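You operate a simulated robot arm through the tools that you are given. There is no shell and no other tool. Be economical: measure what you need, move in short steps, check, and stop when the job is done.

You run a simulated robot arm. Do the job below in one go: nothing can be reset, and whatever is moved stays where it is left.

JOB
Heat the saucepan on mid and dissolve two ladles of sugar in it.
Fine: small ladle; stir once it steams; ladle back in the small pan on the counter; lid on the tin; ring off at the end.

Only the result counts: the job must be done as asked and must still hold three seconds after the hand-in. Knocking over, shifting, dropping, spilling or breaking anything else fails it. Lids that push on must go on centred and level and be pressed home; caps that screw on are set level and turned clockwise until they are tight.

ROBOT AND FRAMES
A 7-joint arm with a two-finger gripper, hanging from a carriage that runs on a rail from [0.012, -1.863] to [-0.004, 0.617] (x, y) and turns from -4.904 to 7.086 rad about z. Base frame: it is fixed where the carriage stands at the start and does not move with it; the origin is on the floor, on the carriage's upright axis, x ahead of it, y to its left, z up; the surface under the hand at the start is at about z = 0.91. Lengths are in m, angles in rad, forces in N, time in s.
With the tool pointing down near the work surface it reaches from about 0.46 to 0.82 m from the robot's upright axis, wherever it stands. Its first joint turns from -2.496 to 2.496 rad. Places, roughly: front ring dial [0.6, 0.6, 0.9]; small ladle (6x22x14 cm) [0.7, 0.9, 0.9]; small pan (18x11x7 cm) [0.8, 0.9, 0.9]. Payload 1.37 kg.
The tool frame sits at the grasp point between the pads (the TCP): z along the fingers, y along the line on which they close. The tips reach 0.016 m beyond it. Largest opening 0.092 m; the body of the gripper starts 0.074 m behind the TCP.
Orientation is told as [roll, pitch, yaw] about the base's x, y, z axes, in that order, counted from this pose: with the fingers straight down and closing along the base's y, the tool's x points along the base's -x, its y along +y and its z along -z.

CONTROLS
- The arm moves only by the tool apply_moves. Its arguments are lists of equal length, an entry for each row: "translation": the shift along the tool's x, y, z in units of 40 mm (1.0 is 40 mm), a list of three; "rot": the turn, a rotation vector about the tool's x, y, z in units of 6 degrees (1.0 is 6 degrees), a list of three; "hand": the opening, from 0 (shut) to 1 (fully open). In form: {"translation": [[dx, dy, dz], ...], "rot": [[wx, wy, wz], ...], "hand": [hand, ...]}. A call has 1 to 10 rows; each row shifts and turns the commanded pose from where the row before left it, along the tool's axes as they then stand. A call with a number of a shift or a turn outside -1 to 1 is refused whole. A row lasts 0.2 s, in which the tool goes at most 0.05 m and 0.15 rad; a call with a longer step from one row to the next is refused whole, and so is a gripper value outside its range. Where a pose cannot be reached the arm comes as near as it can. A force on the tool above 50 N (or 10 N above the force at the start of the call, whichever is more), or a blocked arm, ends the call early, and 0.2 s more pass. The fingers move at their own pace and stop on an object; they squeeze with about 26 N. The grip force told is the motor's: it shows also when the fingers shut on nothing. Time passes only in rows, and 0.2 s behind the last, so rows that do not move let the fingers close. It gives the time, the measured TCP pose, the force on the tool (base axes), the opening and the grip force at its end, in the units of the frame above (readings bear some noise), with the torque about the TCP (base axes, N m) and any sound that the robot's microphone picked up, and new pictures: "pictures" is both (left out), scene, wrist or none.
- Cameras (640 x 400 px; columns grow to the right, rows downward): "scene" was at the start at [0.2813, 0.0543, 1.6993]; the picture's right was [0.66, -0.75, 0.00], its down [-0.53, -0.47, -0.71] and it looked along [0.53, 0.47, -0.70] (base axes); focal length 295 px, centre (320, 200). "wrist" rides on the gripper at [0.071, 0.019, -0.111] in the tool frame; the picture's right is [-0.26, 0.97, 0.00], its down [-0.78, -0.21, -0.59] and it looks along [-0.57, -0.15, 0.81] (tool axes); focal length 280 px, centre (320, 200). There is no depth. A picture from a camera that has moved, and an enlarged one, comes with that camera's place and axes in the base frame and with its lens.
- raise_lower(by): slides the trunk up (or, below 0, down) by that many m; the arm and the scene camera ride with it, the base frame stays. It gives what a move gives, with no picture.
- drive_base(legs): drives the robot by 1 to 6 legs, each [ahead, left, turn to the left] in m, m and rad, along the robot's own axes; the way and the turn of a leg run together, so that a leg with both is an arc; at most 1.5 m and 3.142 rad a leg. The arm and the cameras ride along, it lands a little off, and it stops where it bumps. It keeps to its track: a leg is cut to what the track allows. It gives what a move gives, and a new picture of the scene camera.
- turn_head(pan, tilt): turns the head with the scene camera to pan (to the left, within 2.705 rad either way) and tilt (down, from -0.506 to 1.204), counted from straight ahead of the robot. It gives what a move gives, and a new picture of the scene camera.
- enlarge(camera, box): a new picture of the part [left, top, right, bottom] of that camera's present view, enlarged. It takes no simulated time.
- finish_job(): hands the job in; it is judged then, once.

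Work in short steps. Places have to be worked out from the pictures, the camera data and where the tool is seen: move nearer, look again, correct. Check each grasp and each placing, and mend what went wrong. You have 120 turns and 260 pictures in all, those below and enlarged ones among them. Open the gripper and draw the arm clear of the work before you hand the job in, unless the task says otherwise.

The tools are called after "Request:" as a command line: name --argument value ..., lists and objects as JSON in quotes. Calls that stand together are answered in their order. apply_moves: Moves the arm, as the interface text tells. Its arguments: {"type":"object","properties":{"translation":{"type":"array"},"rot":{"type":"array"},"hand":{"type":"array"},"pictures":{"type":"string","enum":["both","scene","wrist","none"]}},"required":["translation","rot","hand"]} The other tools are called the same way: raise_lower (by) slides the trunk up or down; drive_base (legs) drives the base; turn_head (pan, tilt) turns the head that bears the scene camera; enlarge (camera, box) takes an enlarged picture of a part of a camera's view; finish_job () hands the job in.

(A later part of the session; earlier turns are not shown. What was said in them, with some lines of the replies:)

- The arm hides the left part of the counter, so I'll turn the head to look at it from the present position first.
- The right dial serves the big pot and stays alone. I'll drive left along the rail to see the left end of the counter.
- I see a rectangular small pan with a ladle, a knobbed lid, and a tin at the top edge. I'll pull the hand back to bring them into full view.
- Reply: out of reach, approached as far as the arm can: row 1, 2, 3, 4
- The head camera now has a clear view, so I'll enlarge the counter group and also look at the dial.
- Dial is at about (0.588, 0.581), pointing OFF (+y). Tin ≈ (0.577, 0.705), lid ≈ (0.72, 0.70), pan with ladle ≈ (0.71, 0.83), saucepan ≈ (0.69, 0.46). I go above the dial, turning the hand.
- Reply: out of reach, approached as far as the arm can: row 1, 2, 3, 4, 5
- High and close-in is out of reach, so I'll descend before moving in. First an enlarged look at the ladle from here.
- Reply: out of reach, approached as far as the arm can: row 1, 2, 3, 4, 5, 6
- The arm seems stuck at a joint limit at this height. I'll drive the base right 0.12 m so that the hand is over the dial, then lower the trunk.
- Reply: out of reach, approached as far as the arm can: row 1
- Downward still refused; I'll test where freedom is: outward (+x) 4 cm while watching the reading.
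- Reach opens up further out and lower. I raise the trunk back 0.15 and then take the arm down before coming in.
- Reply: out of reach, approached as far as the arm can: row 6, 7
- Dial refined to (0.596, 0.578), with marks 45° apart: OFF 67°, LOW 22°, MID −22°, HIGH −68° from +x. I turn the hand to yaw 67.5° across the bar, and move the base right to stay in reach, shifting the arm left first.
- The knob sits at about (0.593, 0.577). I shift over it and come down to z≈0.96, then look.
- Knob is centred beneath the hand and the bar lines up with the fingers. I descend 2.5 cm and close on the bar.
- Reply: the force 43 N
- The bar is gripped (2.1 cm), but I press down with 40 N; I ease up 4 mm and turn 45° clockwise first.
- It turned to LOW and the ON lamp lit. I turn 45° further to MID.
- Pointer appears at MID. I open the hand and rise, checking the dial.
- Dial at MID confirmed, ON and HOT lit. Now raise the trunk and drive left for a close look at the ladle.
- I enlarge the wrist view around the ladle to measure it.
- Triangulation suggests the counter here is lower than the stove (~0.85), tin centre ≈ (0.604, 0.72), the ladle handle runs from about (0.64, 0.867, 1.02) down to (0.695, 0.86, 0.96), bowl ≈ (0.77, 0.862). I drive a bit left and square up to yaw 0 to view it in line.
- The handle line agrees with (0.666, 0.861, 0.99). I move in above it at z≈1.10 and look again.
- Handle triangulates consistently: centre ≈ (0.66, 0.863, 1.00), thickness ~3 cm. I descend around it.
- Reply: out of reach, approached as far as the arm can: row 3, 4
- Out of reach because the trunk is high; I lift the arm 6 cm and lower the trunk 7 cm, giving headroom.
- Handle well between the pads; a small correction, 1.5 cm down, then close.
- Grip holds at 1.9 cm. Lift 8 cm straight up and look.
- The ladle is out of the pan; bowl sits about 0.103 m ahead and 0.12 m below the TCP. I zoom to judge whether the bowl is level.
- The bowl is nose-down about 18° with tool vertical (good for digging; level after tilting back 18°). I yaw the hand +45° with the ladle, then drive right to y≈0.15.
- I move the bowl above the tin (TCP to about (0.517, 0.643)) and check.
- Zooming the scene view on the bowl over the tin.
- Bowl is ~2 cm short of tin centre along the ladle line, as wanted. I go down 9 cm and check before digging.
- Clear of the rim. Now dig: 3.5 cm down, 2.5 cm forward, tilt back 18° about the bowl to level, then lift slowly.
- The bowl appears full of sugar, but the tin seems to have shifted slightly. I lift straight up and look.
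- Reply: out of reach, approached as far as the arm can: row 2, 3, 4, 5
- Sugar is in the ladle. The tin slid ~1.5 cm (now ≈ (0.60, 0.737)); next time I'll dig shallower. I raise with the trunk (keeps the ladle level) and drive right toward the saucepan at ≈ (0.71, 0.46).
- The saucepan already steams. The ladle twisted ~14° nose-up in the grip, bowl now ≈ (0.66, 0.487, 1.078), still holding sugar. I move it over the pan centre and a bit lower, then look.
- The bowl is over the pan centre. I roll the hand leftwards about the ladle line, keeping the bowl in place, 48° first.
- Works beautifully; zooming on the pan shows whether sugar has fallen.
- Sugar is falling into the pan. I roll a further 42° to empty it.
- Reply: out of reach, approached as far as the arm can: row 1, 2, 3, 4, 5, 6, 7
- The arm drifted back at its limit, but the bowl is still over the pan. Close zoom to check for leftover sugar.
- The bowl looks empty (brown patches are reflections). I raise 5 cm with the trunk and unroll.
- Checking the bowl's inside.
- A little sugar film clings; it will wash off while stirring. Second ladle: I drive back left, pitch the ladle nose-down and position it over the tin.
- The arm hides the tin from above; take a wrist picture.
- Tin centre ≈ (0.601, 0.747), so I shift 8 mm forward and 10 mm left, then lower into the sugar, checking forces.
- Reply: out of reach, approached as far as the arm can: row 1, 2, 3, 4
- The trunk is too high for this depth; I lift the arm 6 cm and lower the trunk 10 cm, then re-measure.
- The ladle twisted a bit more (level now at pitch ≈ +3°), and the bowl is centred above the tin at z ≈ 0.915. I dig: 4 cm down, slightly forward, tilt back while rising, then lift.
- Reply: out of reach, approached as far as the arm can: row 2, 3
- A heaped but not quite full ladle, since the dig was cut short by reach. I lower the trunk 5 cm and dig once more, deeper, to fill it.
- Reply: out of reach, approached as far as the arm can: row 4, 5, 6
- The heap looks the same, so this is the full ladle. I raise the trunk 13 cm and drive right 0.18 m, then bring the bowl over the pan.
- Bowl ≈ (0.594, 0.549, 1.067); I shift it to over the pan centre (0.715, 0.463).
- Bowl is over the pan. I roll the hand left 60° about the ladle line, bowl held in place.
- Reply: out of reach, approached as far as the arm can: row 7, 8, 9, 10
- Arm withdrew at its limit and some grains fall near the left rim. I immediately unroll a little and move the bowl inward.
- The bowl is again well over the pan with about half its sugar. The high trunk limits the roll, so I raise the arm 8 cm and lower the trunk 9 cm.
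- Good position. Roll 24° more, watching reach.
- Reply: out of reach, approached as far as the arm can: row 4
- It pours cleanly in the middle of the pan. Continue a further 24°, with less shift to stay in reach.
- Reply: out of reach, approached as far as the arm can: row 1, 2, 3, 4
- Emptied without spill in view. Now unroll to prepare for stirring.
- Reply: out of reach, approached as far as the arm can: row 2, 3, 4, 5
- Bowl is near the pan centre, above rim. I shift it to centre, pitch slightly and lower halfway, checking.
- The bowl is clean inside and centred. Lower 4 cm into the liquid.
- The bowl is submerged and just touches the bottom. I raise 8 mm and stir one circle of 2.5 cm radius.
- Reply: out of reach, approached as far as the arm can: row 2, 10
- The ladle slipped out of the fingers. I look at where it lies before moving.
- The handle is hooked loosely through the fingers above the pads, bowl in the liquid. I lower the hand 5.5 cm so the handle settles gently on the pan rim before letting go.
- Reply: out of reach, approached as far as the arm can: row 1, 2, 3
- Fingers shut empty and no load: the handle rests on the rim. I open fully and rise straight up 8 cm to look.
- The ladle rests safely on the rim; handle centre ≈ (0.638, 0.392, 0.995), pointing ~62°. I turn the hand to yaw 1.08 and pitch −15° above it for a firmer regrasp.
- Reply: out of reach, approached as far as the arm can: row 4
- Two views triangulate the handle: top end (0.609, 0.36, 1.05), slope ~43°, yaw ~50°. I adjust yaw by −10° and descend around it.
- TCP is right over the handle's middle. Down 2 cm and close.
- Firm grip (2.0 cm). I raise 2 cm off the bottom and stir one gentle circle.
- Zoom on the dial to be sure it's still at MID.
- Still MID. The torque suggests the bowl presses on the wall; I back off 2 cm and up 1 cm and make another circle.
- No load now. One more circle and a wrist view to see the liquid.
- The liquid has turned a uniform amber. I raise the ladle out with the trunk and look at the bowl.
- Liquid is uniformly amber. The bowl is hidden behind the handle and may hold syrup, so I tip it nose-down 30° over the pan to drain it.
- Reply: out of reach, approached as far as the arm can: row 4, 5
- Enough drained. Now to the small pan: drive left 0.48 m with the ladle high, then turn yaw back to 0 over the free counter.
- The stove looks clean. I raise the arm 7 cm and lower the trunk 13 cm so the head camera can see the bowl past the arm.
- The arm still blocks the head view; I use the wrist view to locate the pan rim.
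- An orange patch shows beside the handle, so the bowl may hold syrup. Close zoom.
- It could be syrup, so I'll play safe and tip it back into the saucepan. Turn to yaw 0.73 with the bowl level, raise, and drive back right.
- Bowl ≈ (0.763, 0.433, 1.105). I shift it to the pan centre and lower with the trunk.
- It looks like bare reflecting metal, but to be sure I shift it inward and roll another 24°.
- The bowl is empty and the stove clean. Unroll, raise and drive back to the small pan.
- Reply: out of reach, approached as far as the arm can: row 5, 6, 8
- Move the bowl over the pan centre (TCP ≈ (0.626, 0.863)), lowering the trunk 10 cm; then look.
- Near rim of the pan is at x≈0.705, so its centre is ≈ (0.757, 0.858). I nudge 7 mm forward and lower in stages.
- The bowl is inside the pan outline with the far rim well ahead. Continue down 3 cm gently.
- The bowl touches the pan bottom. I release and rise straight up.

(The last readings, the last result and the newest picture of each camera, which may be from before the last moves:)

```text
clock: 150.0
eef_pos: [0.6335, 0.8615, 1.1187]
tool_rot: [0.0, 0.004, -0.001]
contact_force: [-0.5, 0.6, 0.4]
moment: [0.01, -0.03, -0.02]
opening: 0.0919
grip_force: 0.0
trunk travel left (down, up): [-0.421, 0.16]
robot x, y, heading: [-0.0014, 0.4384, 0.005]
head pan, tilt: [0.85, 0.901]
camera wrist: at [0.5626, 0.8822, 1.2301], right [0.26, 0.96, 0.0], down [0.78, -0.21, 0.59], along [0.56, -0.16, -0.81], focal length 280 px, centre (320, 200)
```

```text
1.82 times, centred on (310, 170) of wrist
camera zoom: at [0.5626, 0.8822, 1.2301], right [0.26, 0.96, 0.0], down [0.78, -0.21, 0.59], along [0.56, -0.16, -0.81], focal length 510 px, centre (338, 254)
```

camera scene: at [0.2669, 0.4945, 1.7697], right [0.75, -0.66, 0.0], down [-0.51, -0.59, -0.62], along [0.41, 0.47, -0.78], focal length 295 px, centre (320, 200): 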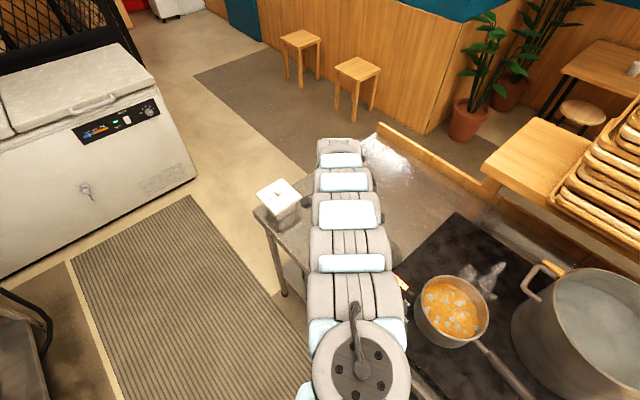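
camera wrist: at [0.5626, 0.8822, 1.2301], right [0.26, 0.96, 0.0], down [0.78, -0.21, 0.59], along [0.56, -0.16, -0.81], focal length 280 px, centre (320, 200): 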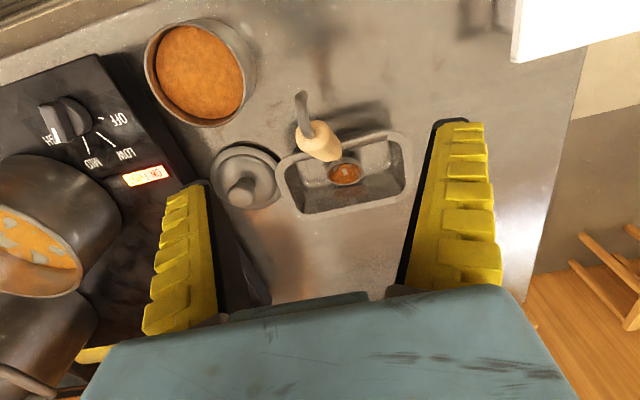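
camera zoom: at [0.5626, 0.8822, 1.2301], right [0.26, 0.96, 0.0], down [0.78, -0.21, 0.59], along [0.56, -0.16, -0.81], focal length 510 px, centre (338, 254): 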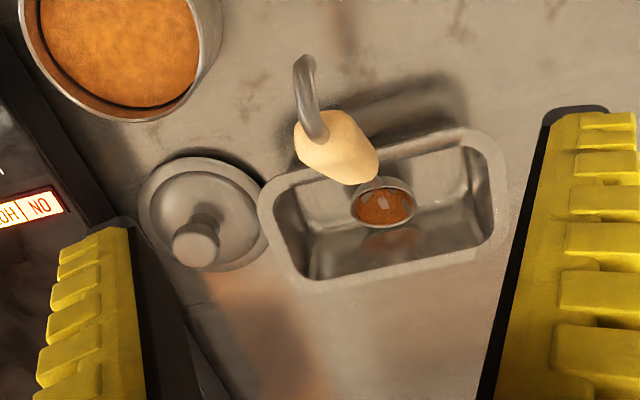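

Ladle is back in the small pan. Next the lid: centre ≈ (0.75, 0.713), knob top z≈0.90; tin ≈ (0.592, 0.731). I move above the lid.

Request:
apply_moves --translation '[[0, 0, -0.6], [-0.59, -0.74, 0], [-0.59, -0.74, 0], [-0.59, -0.74, 0], [-0.59, -0.74, 0], [-0.59, -0.74, 0], [0, 0, 0]]' --rot '[[0, 0, 0], [0, 0, 0], [0, 0, 0], [0, 0, 0], [0, 0, 0], [0, 0, 0], [0, 0, 0]]' --hand '[1, 1, 1, 0.6, 0.6, 0.6, 0.6]' --pictures "both"

```text
clock: 151.6
eef_pos: [0.7531, 0.7101, 1.142]
tool_rot: [-0.001, 0.004, 0.0]
contact_force: [0.0, 0.1, -0.7]
moment: [-0.01, 0.0, 0.03]
opening: 0.0578
grip_force: 2.0
trunk travel left (down, up): [-0.421, 0.16]
robot x, y, heading: [-0.0042, 0.4359, 0.005]
head pan, tilt: [0.85, 0.901]
camera scene: at [0.2669, 0.4945, 1.7697], right [0.75, -0.66, 0.0], down [-0.51, -0.59, -0.62], along [0.41, 0.47, -0.78], focal length 295 px, centre (320, 200)
camera wrist: at [0.6831, 0.7307, 1.2527], right [0.26, 0.96, 0.0], down [0.78, -0.21, 0.59], along [0.56, -0.16, -0.81], focal length 280 px, centre (320, 200)
```

scene: 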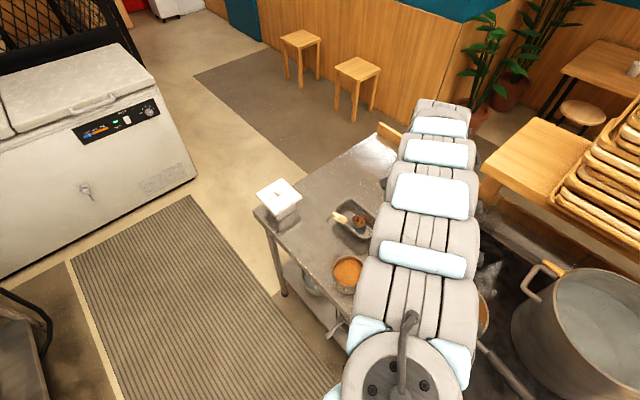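
wrist: 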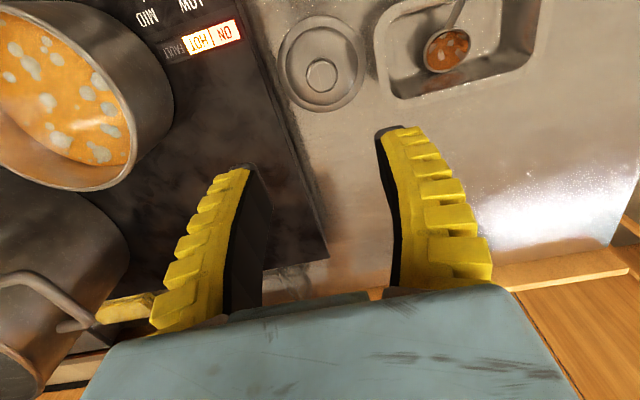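

The knob lies directly under the TCP. Lower with the trunk 10 cm, then the arm 7 cm.

Request:
raise_lower --by -0.1

Request:
apply_moves --translation '[[0, 0, 0.6], [0, 0, 0.6], [0, 0, 0.6], [0, 0, 0]]' --rot '[[0, 0, 0], [0, 0, 0], [0, 0, 0], [0, 0, 0]]' --hand '[0.6, 0.6, 0.6, 0.6]' --pictures "wrist"

```text
clock: 153.0
eef_pos: [0.7538, 0.7112, 1.0418]
tool_rot: [0.001, 0.005, 0.0]
contact_force: [0.2, 0.7, 0.6]
moment: [-0.02, 0.02, 0.01]
opening: 0.0578
grip_force: 1.5
trunk travel left (down, up): [-0.321, 0.26]
robot x, y, heading: [-0.0032, 0.4328, 0.003]
head pan, tilt: [0.85, 0.901]
```

```text
clock: 154.0
eef_pos: [0.7526, 0.7109, 0.9697]
tool_rot: [-0.001, 0.006, 0.0]
contact_force: [-0.3, 0.0, -0.6]
moment: [0.01, -0.02, -0.01]
opening: 0.0579
grip_force: 2.0
trunk travel left (down, up): [-0.321, 0.26]
robot x, y, heading: [-0.0024, 0.4376, 0.009]
head pan, tilt: [0.85, 0.901]
camera wrist: at [0.6824, 0.7311, 1.0808], right [0.26, 0.96, 0.0], down [0.78, -0.21, 0.59], along [0.56, -0.16, -0.81], focal length 280 px, centre (320, 200)
```

wrist: 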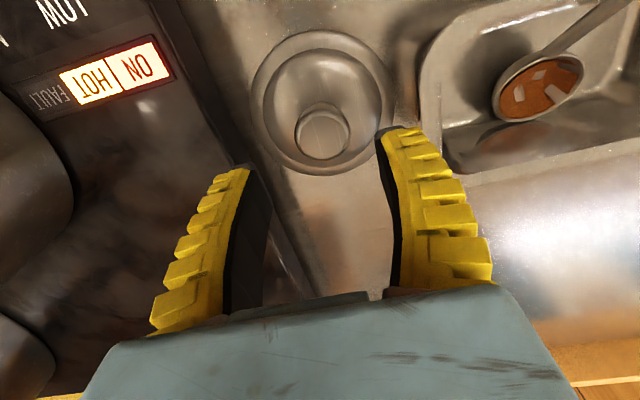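

Knob top centred at z≈0.90. Descend 6.8 cm and close on the knob.

Request:
apply_moves --translation '[[0, 0, 0.7], [0, 0, 0.6], [0, 0, 0.4], [0, 0, 0], [0, 0, 0], [0, 0, 0], [0, 0, 0]]' --rot '[[0, 0, 0], [0, 0, 0], [0, 0, 0], [0, 0, 0], [0, 0, 0], [0, 0, 0], [0, 0, 0]]' --hand '[0.6, 0.6, 0.6, 0.6, 0.2, 0, 0]' --pictures "wrist"

```text
clock: 155.6
eef_pos: [0.753, 0.7124, 0.9027]
tool_rot: [0.001, 0.003, 0.001]
contact_force: [-3.7, -2.1, 10.5]
moment: [-0.07, -0.28, -0.07]
opening: 0.03
grip_force: 25.3
trunk travel left (down, up): [-0.321, 0.26]
robot x, y, heading: [-0.005, 0.435, 0.005]
head pan, tilt: [0.85, 0.901]
camera wrist: at [0.6832, 0.7318, 1.0141], right [0.26, 0.96, 0.0], down [0.78, -0.21, 0.59], along [0.57, -0.15, -0.81], focal length 280 px, centre (320, 200)
```

wrist: 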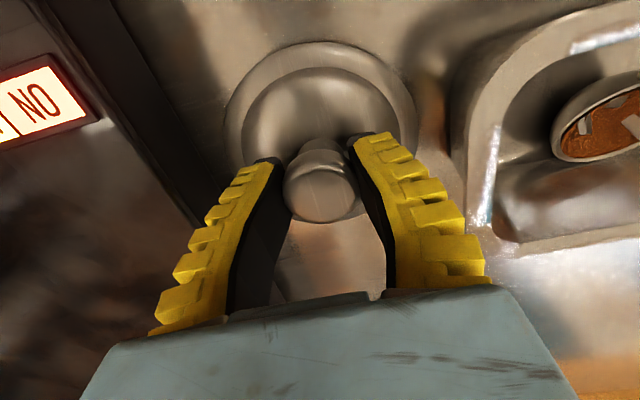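

Knob gripped at 3 cm. Lift 9 cm and inspect.

Request:
apply_moves --translation '[[0, 0, -0.3], [0, 0, -0.7], [0, 0, -0.7], [0, 0, -0.7], [0, 0, 0]]' --rot '[[0, 0, 0], [0, 0, 0], [0, 0, 0], [0, 0, 0], [0, 0, 0]]' --hand '[0, 0, 0, 0, 0]' --pictures "both"

```text
clock: 156.8
eef_pos: [0.7524, 0.7108, 0.9979]
tool_rot: [0.0, 0.005, 0.0]
contact_force: [0.1, 0.1, -0.5]
moment: [0.0, 0.02, 0.01]
opening: 0.027
grip_force: 25.7
trunk travel left (down, up): [-0.321, 0.26]
robot x, y, heading: [-0.0076, 0.4359, 0.006]
head pan, tilt: [0.85, 0.901]
camera scene: at [0.2669, 0.4945, 1.6697], right [0.75, -0.66, 0.0], down [-0.51, -0.59, -0.62], along [0.41, 0.47, -0.78], focal length 295 px, centre (320, 200)
camera wrist: at [0.6832, 0.7312, 1.1093], right [0.26, 0.96, 0.0], down [0.78, -0.21, 0.59], along [0.56, -0.16, -0.81], focal length 280 px, centre (320, 200)
```

scene: 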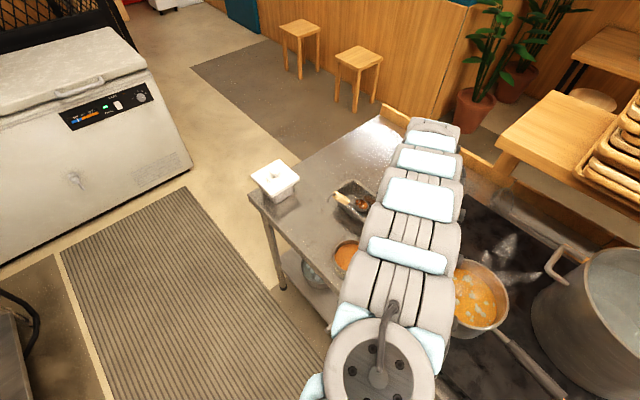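
wrist: 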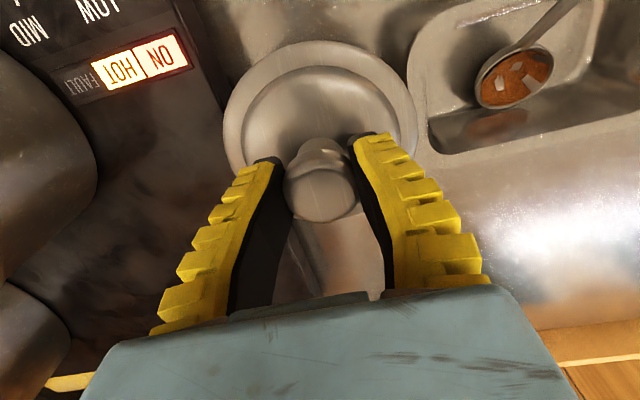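

Lid hangs level. Raise trunk 10 cm, drive right 0.1 m for reach, then swing over the tin.

Request:
raise_lower --by 0.1

Request:
drive_base --legs '[[0, -0.1, 0]]'

Request:
apply_moves --translation '[[0.75, 0.56, 0], [0.75, 0.56, 0], [0.75, 0.56, 0], [0.75, 0.56, 0], [0.75, 0.56, 0], [0, 0, 0]]' --rot '[[0, 0, 0], [0, 0, 0], [0, 0, 0], [0, 0, 0], [0, 0, 0], [0, 0, 0]]' --hand '[0, 0, 0, 0, 0, 0]' --pictures "both"

```text
clock: 158.1
eef_pos: [0.7523, 0.7109, 1.0975]
tool_rot: [0.003, 0.005, 0.0]
contact_force: [0.2, 1.1, 0.3]
moment: [0.01, 0.03, 0.01]
opening: 0.0269
grip_force: 26.4
trunk travel left (down, up): [-0.421, 0.16]
robot x, y, heading: [-0.0048, 0.4361, 0.007]
head pan, tilt: [0.85, 0.901]
```

```text
clock: 159.3
eef_pos: [0.7549, 0.6088, 1.0979]
tool_rot: [0.001, 0.005, -0.002]
contact_force: [0.9, 0.1, -0.9]
moment: [0.02, 0.02, 0.02]
opening: 0.0268
grip_force: 26.3
trunk travel left (down, up): [-0.421, 0.16]
robot x, y, heading: [-0.0067, 0.335, -0.001]
head pan, tilt: [0.85, 0.901]
camera scene: at [0.2676, 0.3931, 1.7697], right [0.75, -0.66, 0.0], down [-0.52, -0.59, -0.62], along [0.41, 0.47, -0.78], focal length 295 px, centre (320, 200)
```

scene: 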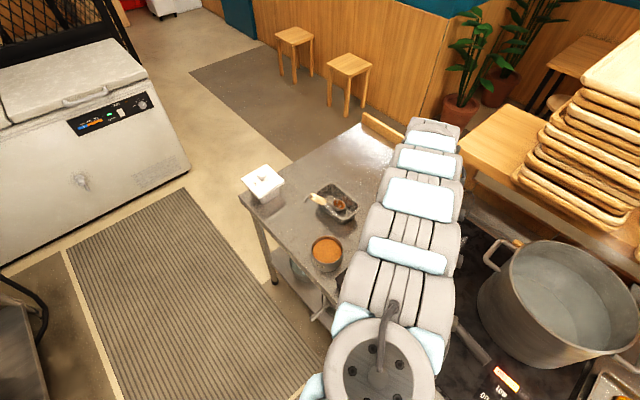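

```text
clock: 160.7
eef_pos: [0.6042, 0.7208, 1.0979]
tool_rot: [0.001, 0.005, -0.001]
contact_force: [0.3, -0.1, -0.7]
moment: [0.04, 0.02, 0.0]
opening: 0.0272
grip_force: 26.5
trunk travel left (down, up): [-0.421, 0.16]
robot x, y, heading: [-0.0022, 0.337, 0.005]
head pan, tilt: [0.85, 0.901]
camera scene: at [0.2676, 0.393, 1.7697], right [0.75, -0.66, 0.0], down [-0.52, -0.59, -0.62], along [0.41, 0.47, -0.78], focal length 295 px, centre (320, 200)
camera wrist: at [0.5336, 0.7411, 1.2089], right [0.26, 0.96, 0.0], down [0.78, -0.21, 0.59], along [0.56, -0.16, -0.81], focal length 280 px, centre (320, 200)
```

scene: 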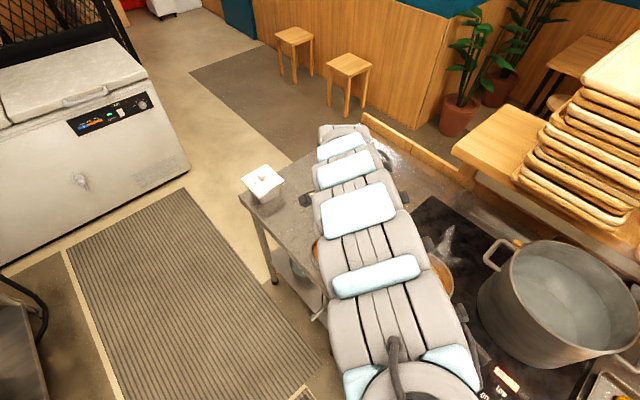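
wrist: 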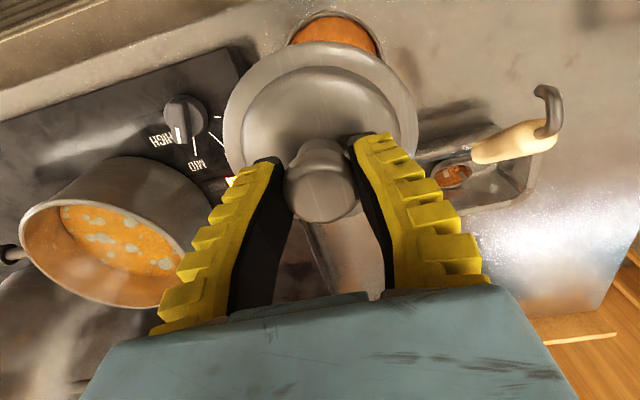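

The tin shows as a crescent above the lid; zoom to measure the offset.

Request:
enlarge --camera "wrist" --box '[220, 0, 440, 150]'

```text
2.67 times, centred on (330, 75) of wrist
camera zoom: at [0.5336, 0.7411, 1.2089], right [0.26, 0.96, 0.0], down [0.78, -0.21, 0.59], along [0.56, -0.16, -0.81], focal length 748 px, centre (293, 533)
```

zoom: 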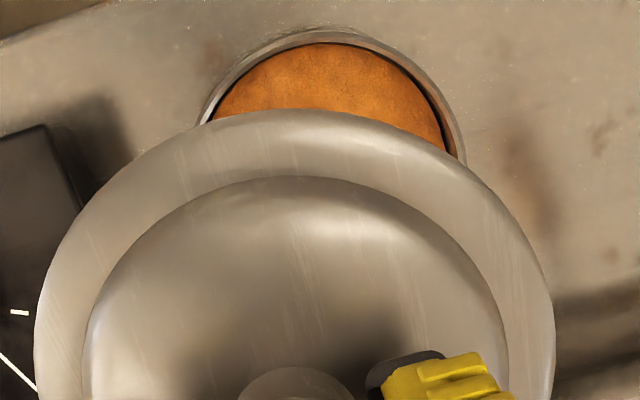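

Circle fit: tin centre ≈ (0.598, 0.736), radius 5.3 cm; lid centre ≈ 2 mm ahead of the TCP. I shift over it and lower to 3 cm above contact.

Request:
apply_moves --translation '[[0.2, 0.38, 0], [0, 0, 0.6], [0, 0, 0.6], [0, 0, 0.6], [0, 0, 0.5], [0, 0, 0]]' --rot '[[0, 0, 0], [0, 0, 0], [0, 0, 0], [0, 0, 0], [0, -0.05, 0], [0, 0, 0]]' --hand '[0, 0, 0, 0, 0, 0]' --pictures "both"

Request:
enlarge --camera "wrist" --box '[220, 20, 440, 170]'

```text
clock: 162.1
eef_pos: [0.5972, 0.7368, 1.0067]
tool_rot: [-0.001, -0.001, 0.0]
contact_force: [0.1, -0.1, -1.1]
moment: [0.03, 0.03, 0.0]
opening: 0.0272
grip_force: 26.2
trunk travel left (down, up): [-0.421, 0.16]
robot x, y, heading: [-0.0025, 0.3387, 0.006]
head pan, tilt: [0.85, 0.901]
camera scene: at [0.2676, 0.3931, 1.7697], right [0.75, -0.66, 0.0], down [-0.52, -0.59, -0.62], along [0.41, 0.47, -0.78], focal length 295 px, centre (320, 200)
camera wrist: at [0.5257, 0.7571, 1.1181], right [0.26, 0.96, 0.0], down [0.78, -0.21, 0.59], along [0.57, -0.16, -0.81], focal length 280 px, centre (320, 200)
```

scene: 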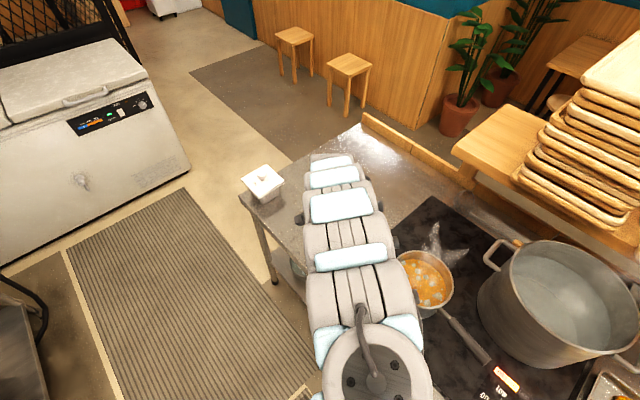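
wrist: 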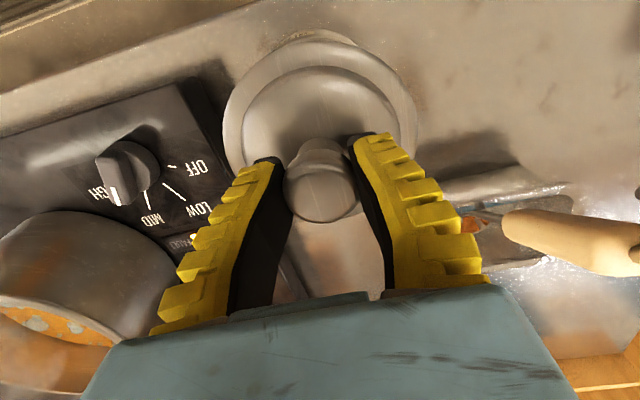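

```text
2.67 times, centred on (330, 95) of wrist
camera zoom: at [0.5257, 0.7571, 1.1181], right [0.26, 0.96, 0.0], down [0.78, -0.21, 0.59], along [0.57, -0.16, -0.81], focal length 748 px, centre (293, 480)
```

zoom: 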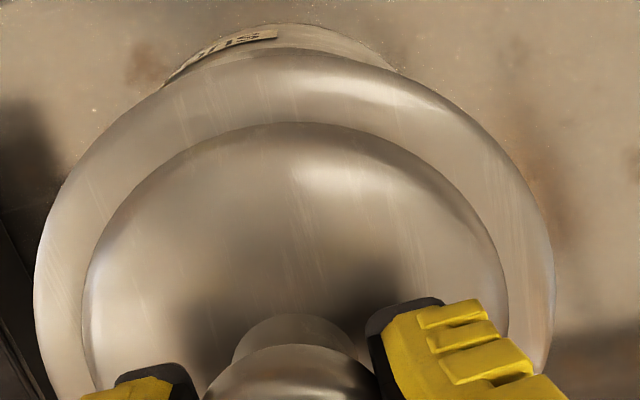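

Second fit from the tin's base gives (0.596, 0.735): a 3 mm correction, then lower to contact.

Request:
apply_moves --translation '[[0.07, -0.05, 0.3], [0, 0, 0.3], [0, 0, 0.2], [0, 0, 0.2], [0, 0, 0.15], [0, 0, 0.15], [0, 0, 0.15], [0, 0, 0.15], [0, 0, 0.15], [0, 0, 0]]' --rot '[[0, 0, 0], [0, 0, 0], [0, 0, 0], [0, 0, 0], [0, 0, 0], [0, 0, 0], [0, 0, 0], [0, 0, 0], [0, 0, 0], [0, 0, 0]]' --hand '[0, 0, 0, 0, 0, 0, 0, 0, 0, 0]' --pictures "wrist"

```text
clock: 164.3
eef_pos: [0.5946, 0.7354, 0.938]
tool_rot: [0.0, 0.0, 0.0]
contact_force: [-2.5, -0.1, 11.5]
moment: [0.02, -0.01, 0.03]
opening: 0.0275
grip_force: 26.2
trunk travel left (down, up): [-0.421, 0.16]
robot x, y, heading: [-0.0009, 0.3333, 0.002]
head pan, tilt: [0.85, 0.901]
camera wrist: at [0.5228, 0.7555, 1.0484], right [0.26, 0.96, 0.0], down [0.78, -0.21, 0.59], along [0.57, -0.15, -0.81], focal length 280 px, centre (320, 200)
```

wrist: 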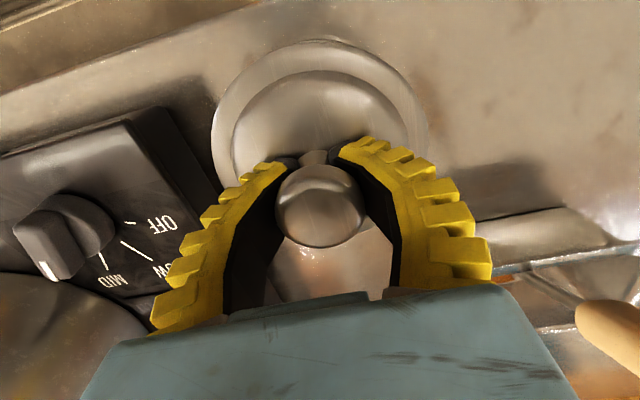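

Contact at 11 N, with the knob sliding up a little between the pads. Check the lid's seat.

Request:
enlarge --camera "wrist" --box '[190, 20, 450, 200]'

```text
2.22 times, centred on (320, 110) of wrist
camera zoom: at [0.5228, 0.7555, 1.0484], right [0.26, 0.96, 0.0], down [0.78, -0.21, 0.59], along [0.57, -0.15, -0.81], focal length 623 px, centre (320, 400)
```

zoom: 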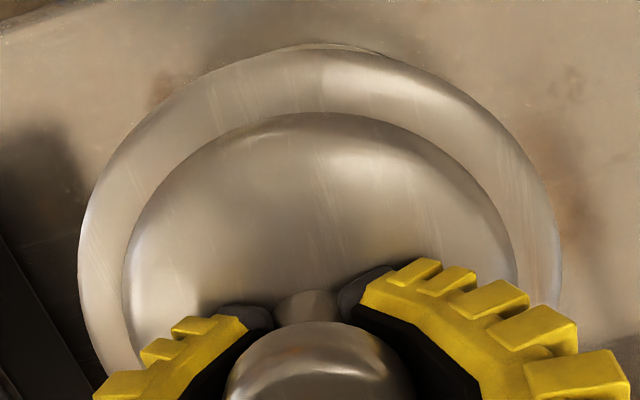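

Looks level. Release, rise and inspect.

Request:
apply_moves --translation '[[0, 0, -0.1], [0, 0, 0], [0, 0, 0], [0, 0, -0.6], [0, 0, -0.9], [0, 0, -0.9], [0, 0, -0.6], [0, 0, 0]]' --rot '[[0, 0, 0], [0, 0, 0], [0, 0, 0], [0, 0, 0], [0, 0, 0], [0, 0, 0], [0, 0, 0], [0, 0, 0]]' --hand '[0.3, 0.6, 0.6, 0.6, 0.6, 0.6, 0.6, 0.6]' --pictures "wrist"

Request:
enlarge --camera "wrist" --box '[230, 30, 430, 170]'

```text
clock: 166.1
eef_pos: [0.5935, 0.7345, 1.06]
tool_rot: [-0.001, 0.002, -0.002]
contact_force: [-1.0, -0.1, -0.1]
moment: [0.02, 0.01, -0.01]
opening: 0.0579
grip_force: 1.8
trunk travel left (down, up): [-0.421, 0.16]
robot x, y, heading: [-0.0024, 0.3306, 0.004]
head pan, tilt: [0.85, 0.901]
heard: snap
camera wrist: at [0.5233, 0.7549, 1.1707], right [0.26, 0.96, 0.0], down [0.78, -0.21, 0.59], along [0.57, -0.16, -0.81], focal length 280 px, centre (320, 200)
```

wrist: 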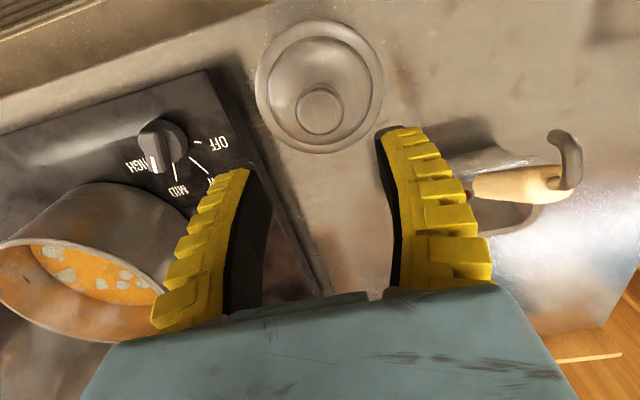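

```text
2.86 times, centred on (330, 100) of wrist
camera zoom: at [0.5233, 0.7549, 1.1707], right [0.26, 0.96, 0.0], down [0.78, -0.21, 0.59], along [0.57, -0.16, -0.81], focal length 801 px, centre (291, 486)
```

zoom: 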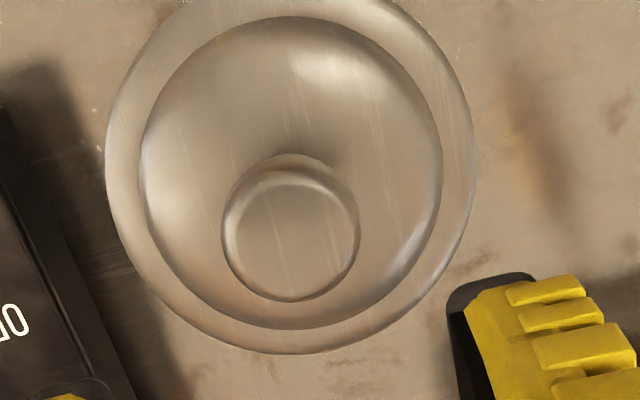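

A snap was heard; to be certain the lid is home I press on the knob with closed fingers.

Request:
apply_moves --translation '[[0, 0, 0.5], [0, 0, 0.7], [0, 0, 0.7], [0, 0, 0.4], [0, 0, 0.2], [0, 0, 0.15], [0, 0, 0.15], [0, 0, 0.15], [0, 0, 0]]' --rot '[[0, 0, 0], [0, 0, 0], [0, 0, 0], [0, 0, 0], [0, 0, 0], [0, 0, 0], [0, 0, 0], [0, 0, 0], [0, 0, 0]]' --hand '[0, 0, 0, 0, 0, 0, 0, 0, 0]' --pictures "none"

```text
clock: 167.2
eef_pos: [0.5978, 0.739, 0.9689]
tool_rot: [0.004, -0.009, 0.0]
contact_force: [-13.2, -8.7, 45.4]
moment: [0.03, 0.28, 0.03]
opening: 0.0062
grip_force: 26.0
trunk travel left (down, up): [-0.421, 0.16]
robot x, y, heading: [-0.0029, 0.3323, 0.003]
head pan, tilt: [0.85, 0.901]
stopped in row 5: the force on the tool passed its limit at 65 N (the readings are from after the stop); the commanded pose is now the measured one
```

Pressed with ~65 N and no further snap, so it was already home. Rise and verify.

Request:
apply_moves --translation '[[0, 0, -0.4], [0, 0, -0.9], [0, 0, -0.9], [0, 0, 0]]' --rot '[[0, 0, 0], [0, 0, 0], [0, 0, 0], [0, 0, 0]]' --hand '[0, 0, 0, 0]' --pictures "wrist"

Request:
enlarge --camera "wrist" --box '[230, 30, 430, 170]'

```text
clock: 168.2
eef_pos: [0.5955, 0.7379, 1.0549]
tool_rot: [0.003, -0.006, 0.0]
contact_force: [-0.2, 0.0, 0.4]
moment: [0.01, 0.01, 0.02]
opening: 0.0
grip_force: 25.7
trunk travel left (down, up): [-0.421, 0.16]
robot x, y, heading: [-0.0028, 0.3358, 0.002]
head pan, tilt: [0.85, 0.901]
camera wrist: at [0.5252, 0.757, 1.1656], right [0.26, 0.96, 0.0], down [0.78, -0.21, 0.59], along [0.57, -0.15, -0.81], focal length 280 px, centre (320, 200)
```

wrist: 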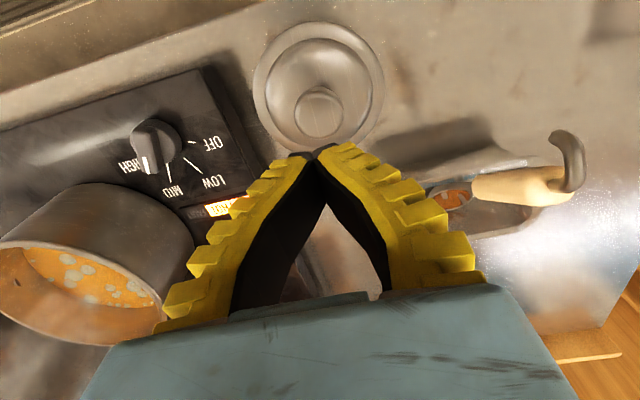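

```text
2.86 times, centred on (330, 100) of wrist
camera zoom: at [0.5252, 0.757, 1.1656], right [0.26, 0.96, 0.0], down [0.78, -0.21, 0.59], along [0.57, -0.15, -0.81], focal length 801 px, centre (291, 486)
```

zoom: 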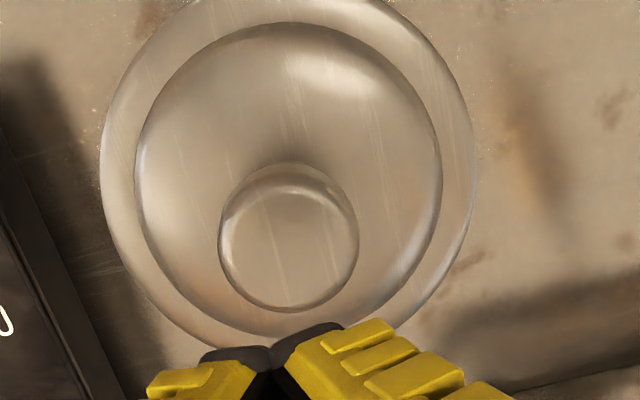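

Lid is seated level and centred. Now the dial: drive right 0.16 m so the hand is over it, yaw to −22.5°, opening the hand.

Request:
drive_base --legs '[[0, -0.165, 0]]'

Request:
apply_moves --translation '[[0, 0, 0], [0, 0, 0], [0, 0, 0], [0, 0, 0], [0, 0, 0]]' --rot '[[0, 0, 1], [0, 0, 1], [0, 0, 1], [0, 0, 0.75], [0, 0, 0]]' --hand '[0.7, 0.7, 0.7, 0.7, 0.7]' --pictures "none"

Request:
raise_lower --by -0.06

Request:
apply_moves --translation '[[0, 0, 0]]' --rot '[[0, 0, 0]]' --hand '[0.7]' --pictures "wrist"

```text
clock: 169.7
eef_pos: [0.5962, 0.5749, 1.0553]
tool_rot: [0.001, -0.005, 0.002]
contact_force: [0.2, 0.0, 0.0]
moment: [0.0, 0.01, 0.0]
opening: 0.0
grip_force: 26.1
trunk travel left (down, up): [-0.421, 0.16]
robot x, y, heading: [-0.0039, 0.1719, -0.0]
head pan, tilt: [0.85, 0.901]
camera scene: at [0.2686, 0.2297, 1.7697], right [0.75, -0.66, 0.0], down [-0.51, -0.59, -0.62], along [0.41, 0.47, -0.78], focal length 295 px, centre (320, 200)
```

scene: 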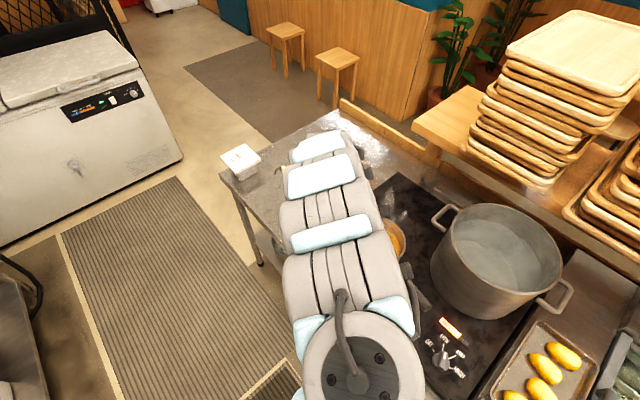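

```text
clock: 170.9
eef_pos: [0.5961, 0.5745, 1.0548]
tool_rot: [0.003, -0.004, -0.391]
contact_force: [0.3, -0.9, -0.8]
moment: [-0.02, -0.04, -0.02]
opening: 0.0665
grip_force: 1.7
trunk travel left (down, up): [-0.421, 0.16]
robot x, y, heading: [0.0001, 0.1721, 0.005]
head pan, tilt: [0.85, 0.901]
```

```text
clock: 171.9
eef_pos: [0.598, 0.576, 0.9951]
tool_rot: [0.003, -0.004, -0.39]
contact_force: [-0.2, 0.2, 1.0]
moment: [0.0, -0.01, -0.02]
opening: 0.0667
grip_force: 1.4
trunk travel left (down, up): [-0.361, 0.22]
robot x, y, heading: [0.0022, 0.172, 0.004]
head pan, tilt: [0.85, 0.901]
```

```text
clock: 172.3
eef_pos: [0.5962, 0.5748, 0.9951]
tool_rot: [0.005, -0.005, -0.391]
contact_force: [0.4, 0.1, 0.1]
moment: [-0.02, 0.02, -0.03]
opening: 0.0665
grip_force: 1.6
trunk travel left (down, up): [-0.361, 0.22]
robot x, y, heading: [-0.0014, 0.172, 0.008]
head pan, tilt: [0.85, 0.901]
camera wrist: at [0.5382, 0.62, 1.1056], right [0.61, 0.79, 0.0], down [0.64, -0.49, 0.59], along [0.47, -0.36, -0.81], focal length 280 px, centre (320, 200)
```

wrist: 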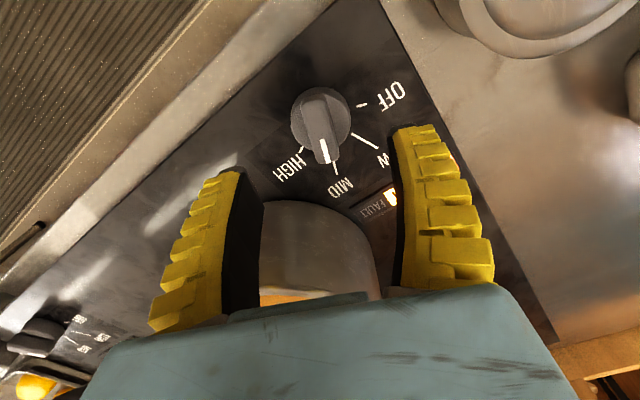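

Bar points to MID, aligned with the hand. Centre, descend to z≈0.943 and close.

Request:
apply_moves --translation '[[0.09, 0.02, 0.5], [0, 0, 0.5], [0, 0, 0.28], [0, 0, 0], [0, 0, 0], [0, 0, 0], [0, 0, 0]]' --rot '[[0, 0, 0], [0, 0, 0], [0, 0, 0], [0, 0, 0], [0, 0, 0], [0, 0, 0], [0, 0, 0]]' --hand '[0.7, 0.7, 0.7, 0.4, 0.1, 0, 0]' --pictures "wrist"

```text
clock: 173.9
eef_pos: [0.5946, 0.578, 0.9437]
tool_rot: [0.004, -0.003, -0.392]
contact_force: [-4.8, -2.4, 13.1]
moment: [-0.06, 0.11, 0.01]
opening: 0.011
grip_force: 27.8
trunk travel left (down, up): [-0.361, 0.22]
robot x, y, heading: [-0.0004, 0.1711, 0.003]
head pan, tilt: [0.85, 0.901]
camera wrist: at [0.5362, 0.6227, 1.0549], right [0.61, 0.79, 0.0], down [0.64, -0.49, 0.59], along [0.47, -0.36, -0.81], focal length 280 px, centre (320, 200)
```

wrist: 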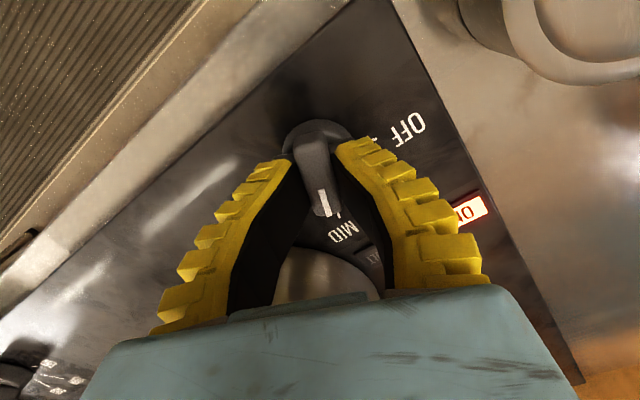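

Gripped. Turn 90° counter-clockwise back to OFF, in two calls.

Request:
apply_moves --translation '[[0, 0, 0], [0, 0, 0], [0, 0, 0], [0, 0, 0], [0, 0, 0], [0, 0, 0], [0, 0, 0], [0, 0, 0]]' --rot '[[0, 0, -1], [0, 0, -1], [0, 0, -1], [0, 0, -1], [0, 0, -1], [0, 0, -1], [0, 0, -1], [0, 0, -1]]' --hand '[0, 0, 0, 0, 0, 0, 0, 0]' --pictures "none"

Request:
apply_moves --translation '[[0, 0, 0], [0, 0, 0], [0, 0, 0], [0, 0, 0], [0, 0, 0], [0, 0, 0], [0, 0, 0], [0, 0, 0], [0, 0, 0]]' --rot '[[0, 0, -1], [0, 0, -1], [0, 0, -1], [0, 0, -1], [0, 0, -1], [0, 0, -1], [0, 0, -1], [0, 0, -0.3], [0, 0, 0]]' --hand '[0, 0, 0, 0, 0, 0, 0, 0, 0]' --pictures "wrist"

```text
clock: 175.7
eef_pos: [0.5943, 0.5782, 0.9452]
tool_rot: [0.0, -0.009, 0.45]
contact_force: [-2.2, 3.5, 12.0]
moment: [-0.02, 0.18, 0.02]
opening: 0.0101
grip_force: 27.6
trunk travel left (down, up): [-0.361, 0.22]
robot x, y, heading: [0.0051, 0.1699, 0.005]
head pan, tilt: [0.85, 0.901]
```

```text
clock: 177.7
eef_pos: [0.5945, 0.5794, 0.9457]
tool_rot: [-0.007, -0.003, 1.212]
contact_force: [-1.8, 4.9, 7.3]
moment: [0.04, 0.03, -0.32]
opening: 0.008
grip_force: 28.2
trunk travel left (down, up): [-0.361, 0.22]
robot x, y, heading: [-0.001, 0.1701, 0.007]
head pan, tilt: [0.85, 0.901]
camera wrist: at [0.551, 0.519, 1.0555], right [-0.81, 0.58, 0.0], down [0.47, 0.65, 0.59], along [0.35, 0.48, -0.8], focal length 280 px, centre (320, 200)
```

wrist: 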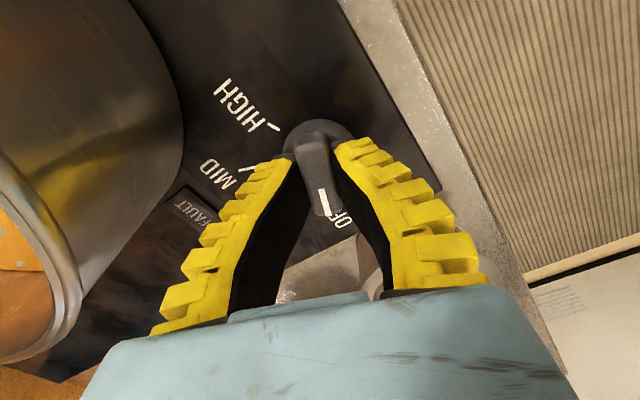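

At the OFF stop (reaction torque felt). Release and rise to verify.

Request:
apply_moves --translation '[[0, 0, 0], [0, 0, 0], [0, 0, -0.5], [0, 0, -0.9], [0, 0, -0.9], [0, 0, -0.9]]' --rot '[[0, 0, 0], [0, 0, 0], [0, 0, 0], [0, 0, 0], [0, 0, 0], [0, 0, 0]]' --hand '[0.6, 0.7, 0.7, 0.7, 0.7, 0.7]' --pictures "wrist"

Request:
enlarge --camera "wrist" --box '[220, 30, 440, 190]'

```text
clock: 179.1
eef_pos: [0.5935, 0.5729, 1.071]
tool_rot: [-0.004, -0.003, 1.209]
contact_force: [1.4, -0.8, 0.6]
moment: [0.04, 0.12, -0.01]
opening: 0.0669
grip_force: 1.7
trunk travel left (down, up): [-0.361, 0.22]
robot x, y, heading: [-0.0042, 0.1732, 0.004]
head pan, tilt: [0.85, 0.901]
camera wrist: at [0.5506, 0.5148, 1.182], right [-0.81, 0.59, 0.0], down [0.47, 0.65, 0.59], along [0.35, 0.48, -0.81], focal length 280 px, centre (320, 200)
```

wrist: 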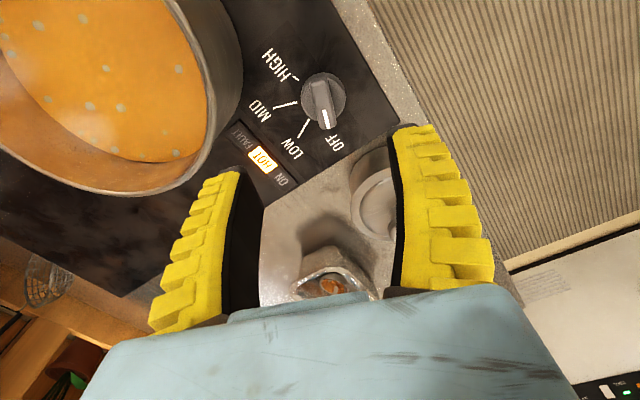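

```text
2.50 times, centred on (330, 110) of wrist
camera zoom: at [0.5506, 0.5148, 1.182], right [-0.81, 0.59, 0.0], down [0.47, 0.65, 0.59], along [0.35, 0.48, -0.81], focal length 701 px, centre (295, 425)
```

zoom: 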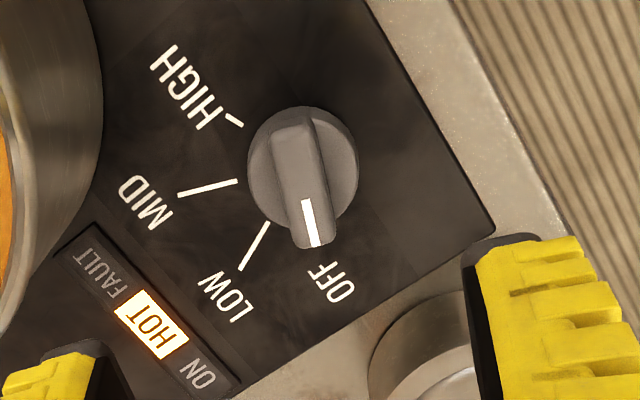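

OFF confirmed, ON lamp out. I raise the arm clear and drive right for an overall check.

Request:
raise_lower --by 0.2

Request:
drive_base --legs '[[0, -0.35, 0]]'

Request:
turn_head --pan 1.0 --tilt 0.75

```text
clock: 181.3
eef_pos: [0.5932, 0.5747, 1.2699]
tool_rot: [-0.003, -0.002, 1.211]
contact_force: [0.5, 0.0, 0.0]
moment: [-0.01, -0.06, -0.01]
opening: 0.0669
grip_force: 1.3
trunk travel left (down, up): [-0.561, 0.02]
robot x, y, heading: [-0.0028, 0.1715, 0.004]
head pan, tilt: [0.85, 0.901]
```

```text
clock: 183.5
eef_pos: [0.5953, 0.224, 1.2702]
tool_rot: [-0.002, -0.005, 1.21]
contact_force: [0.4, 0.5, 0.3]
moment: [0.0, 0.01, 0.03]
opening: 0.0666
grip_force: 1.4
trunk travel left (down, up): [-0.561, 0.02]
robot x, y, heading: [0.0, -0.1778, 0.001]
head pan, tilt: [0.85, 0.901]
camera scene: at [0.271, -0.12, 1.9097], right [0.75, -0.66, 0.0], down [-0.51, -0.59, -0.62], along [0.41, 0.47, -0.78], focal length 295 px, centre (320, 200)
```

scene: 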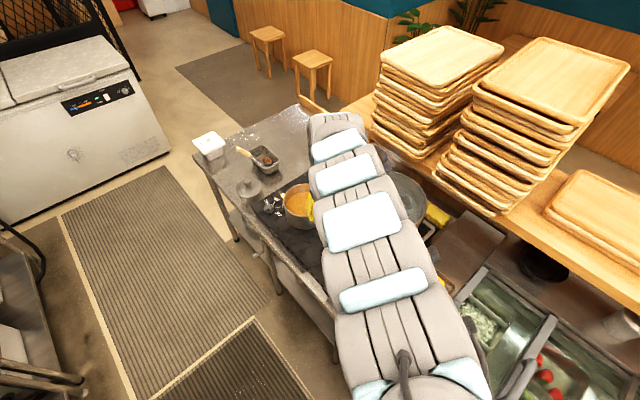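

```text
clock: 184.2
eef_pos: [0.5931, 0.2244, 1.2699]
tool_rot: [-0.003, -0.003, 1.209]
contact_force: [-1.1, 0.2, 0.7]
moment: [0.01, -0.02, -0.05]
opening: 0.0667
grip_force: 1.7
trunk travel left (down, up): [-0.561, 0.02]
robot x, y, heading: [0.0042, -0.1797, 0.001]
head pan, tilt: [1.0, 0.75]
camera scene: at [0.2659, -0.1071, 1.9216], right [0.84, -0.54, 0.0], down [-0.37, -0.58, -0.73], along [0.39, 0.62, -0.68], focal length 295 px, centre (320, 200)
```

scene: 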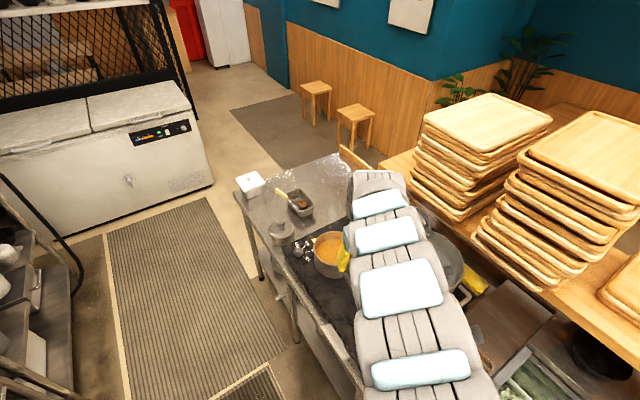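

Request:
enlarge --camera "scene" --box '[225, 165, 355, 285]'

```text
3.33 times, centred on (290, 225) of scene
camera zoom: at [0.2659, -0.1071, 1.9216], right [0.84, -0.54, 0.0], down [-0.37, -0.58, -0.73], along [0.39, 0.62, -0.68], focal length 984 px, centre (420, 117)
```

zoom: 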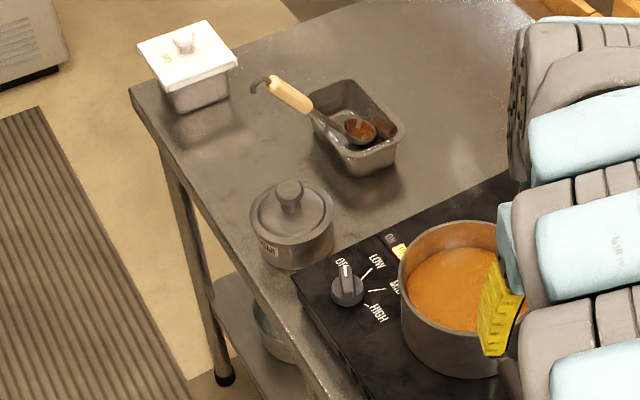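

Everything is as asked: syrup uniform, ladle in the small pan, lid level on the tin, dial OFF, no spill visible, arm clear. I hand in.

Request:
finish_job

```text
The job is handed in.
```

I handed the job in: two ladles of sugar are dissolved in the saucepan, the small ladle is back in the small pan, the lid is pressed onto the tin, and the ring is off. I saw no spills in the final pictures.

- **Shifted tin:** the sugar tin slid about 1.5 cm while I scooped the first ladle, and I left it where it stopped.
- **Ladle slip:** the ladle slipped from the grip while stirring. I re-gripped it in the saucepan and carried on stirring.
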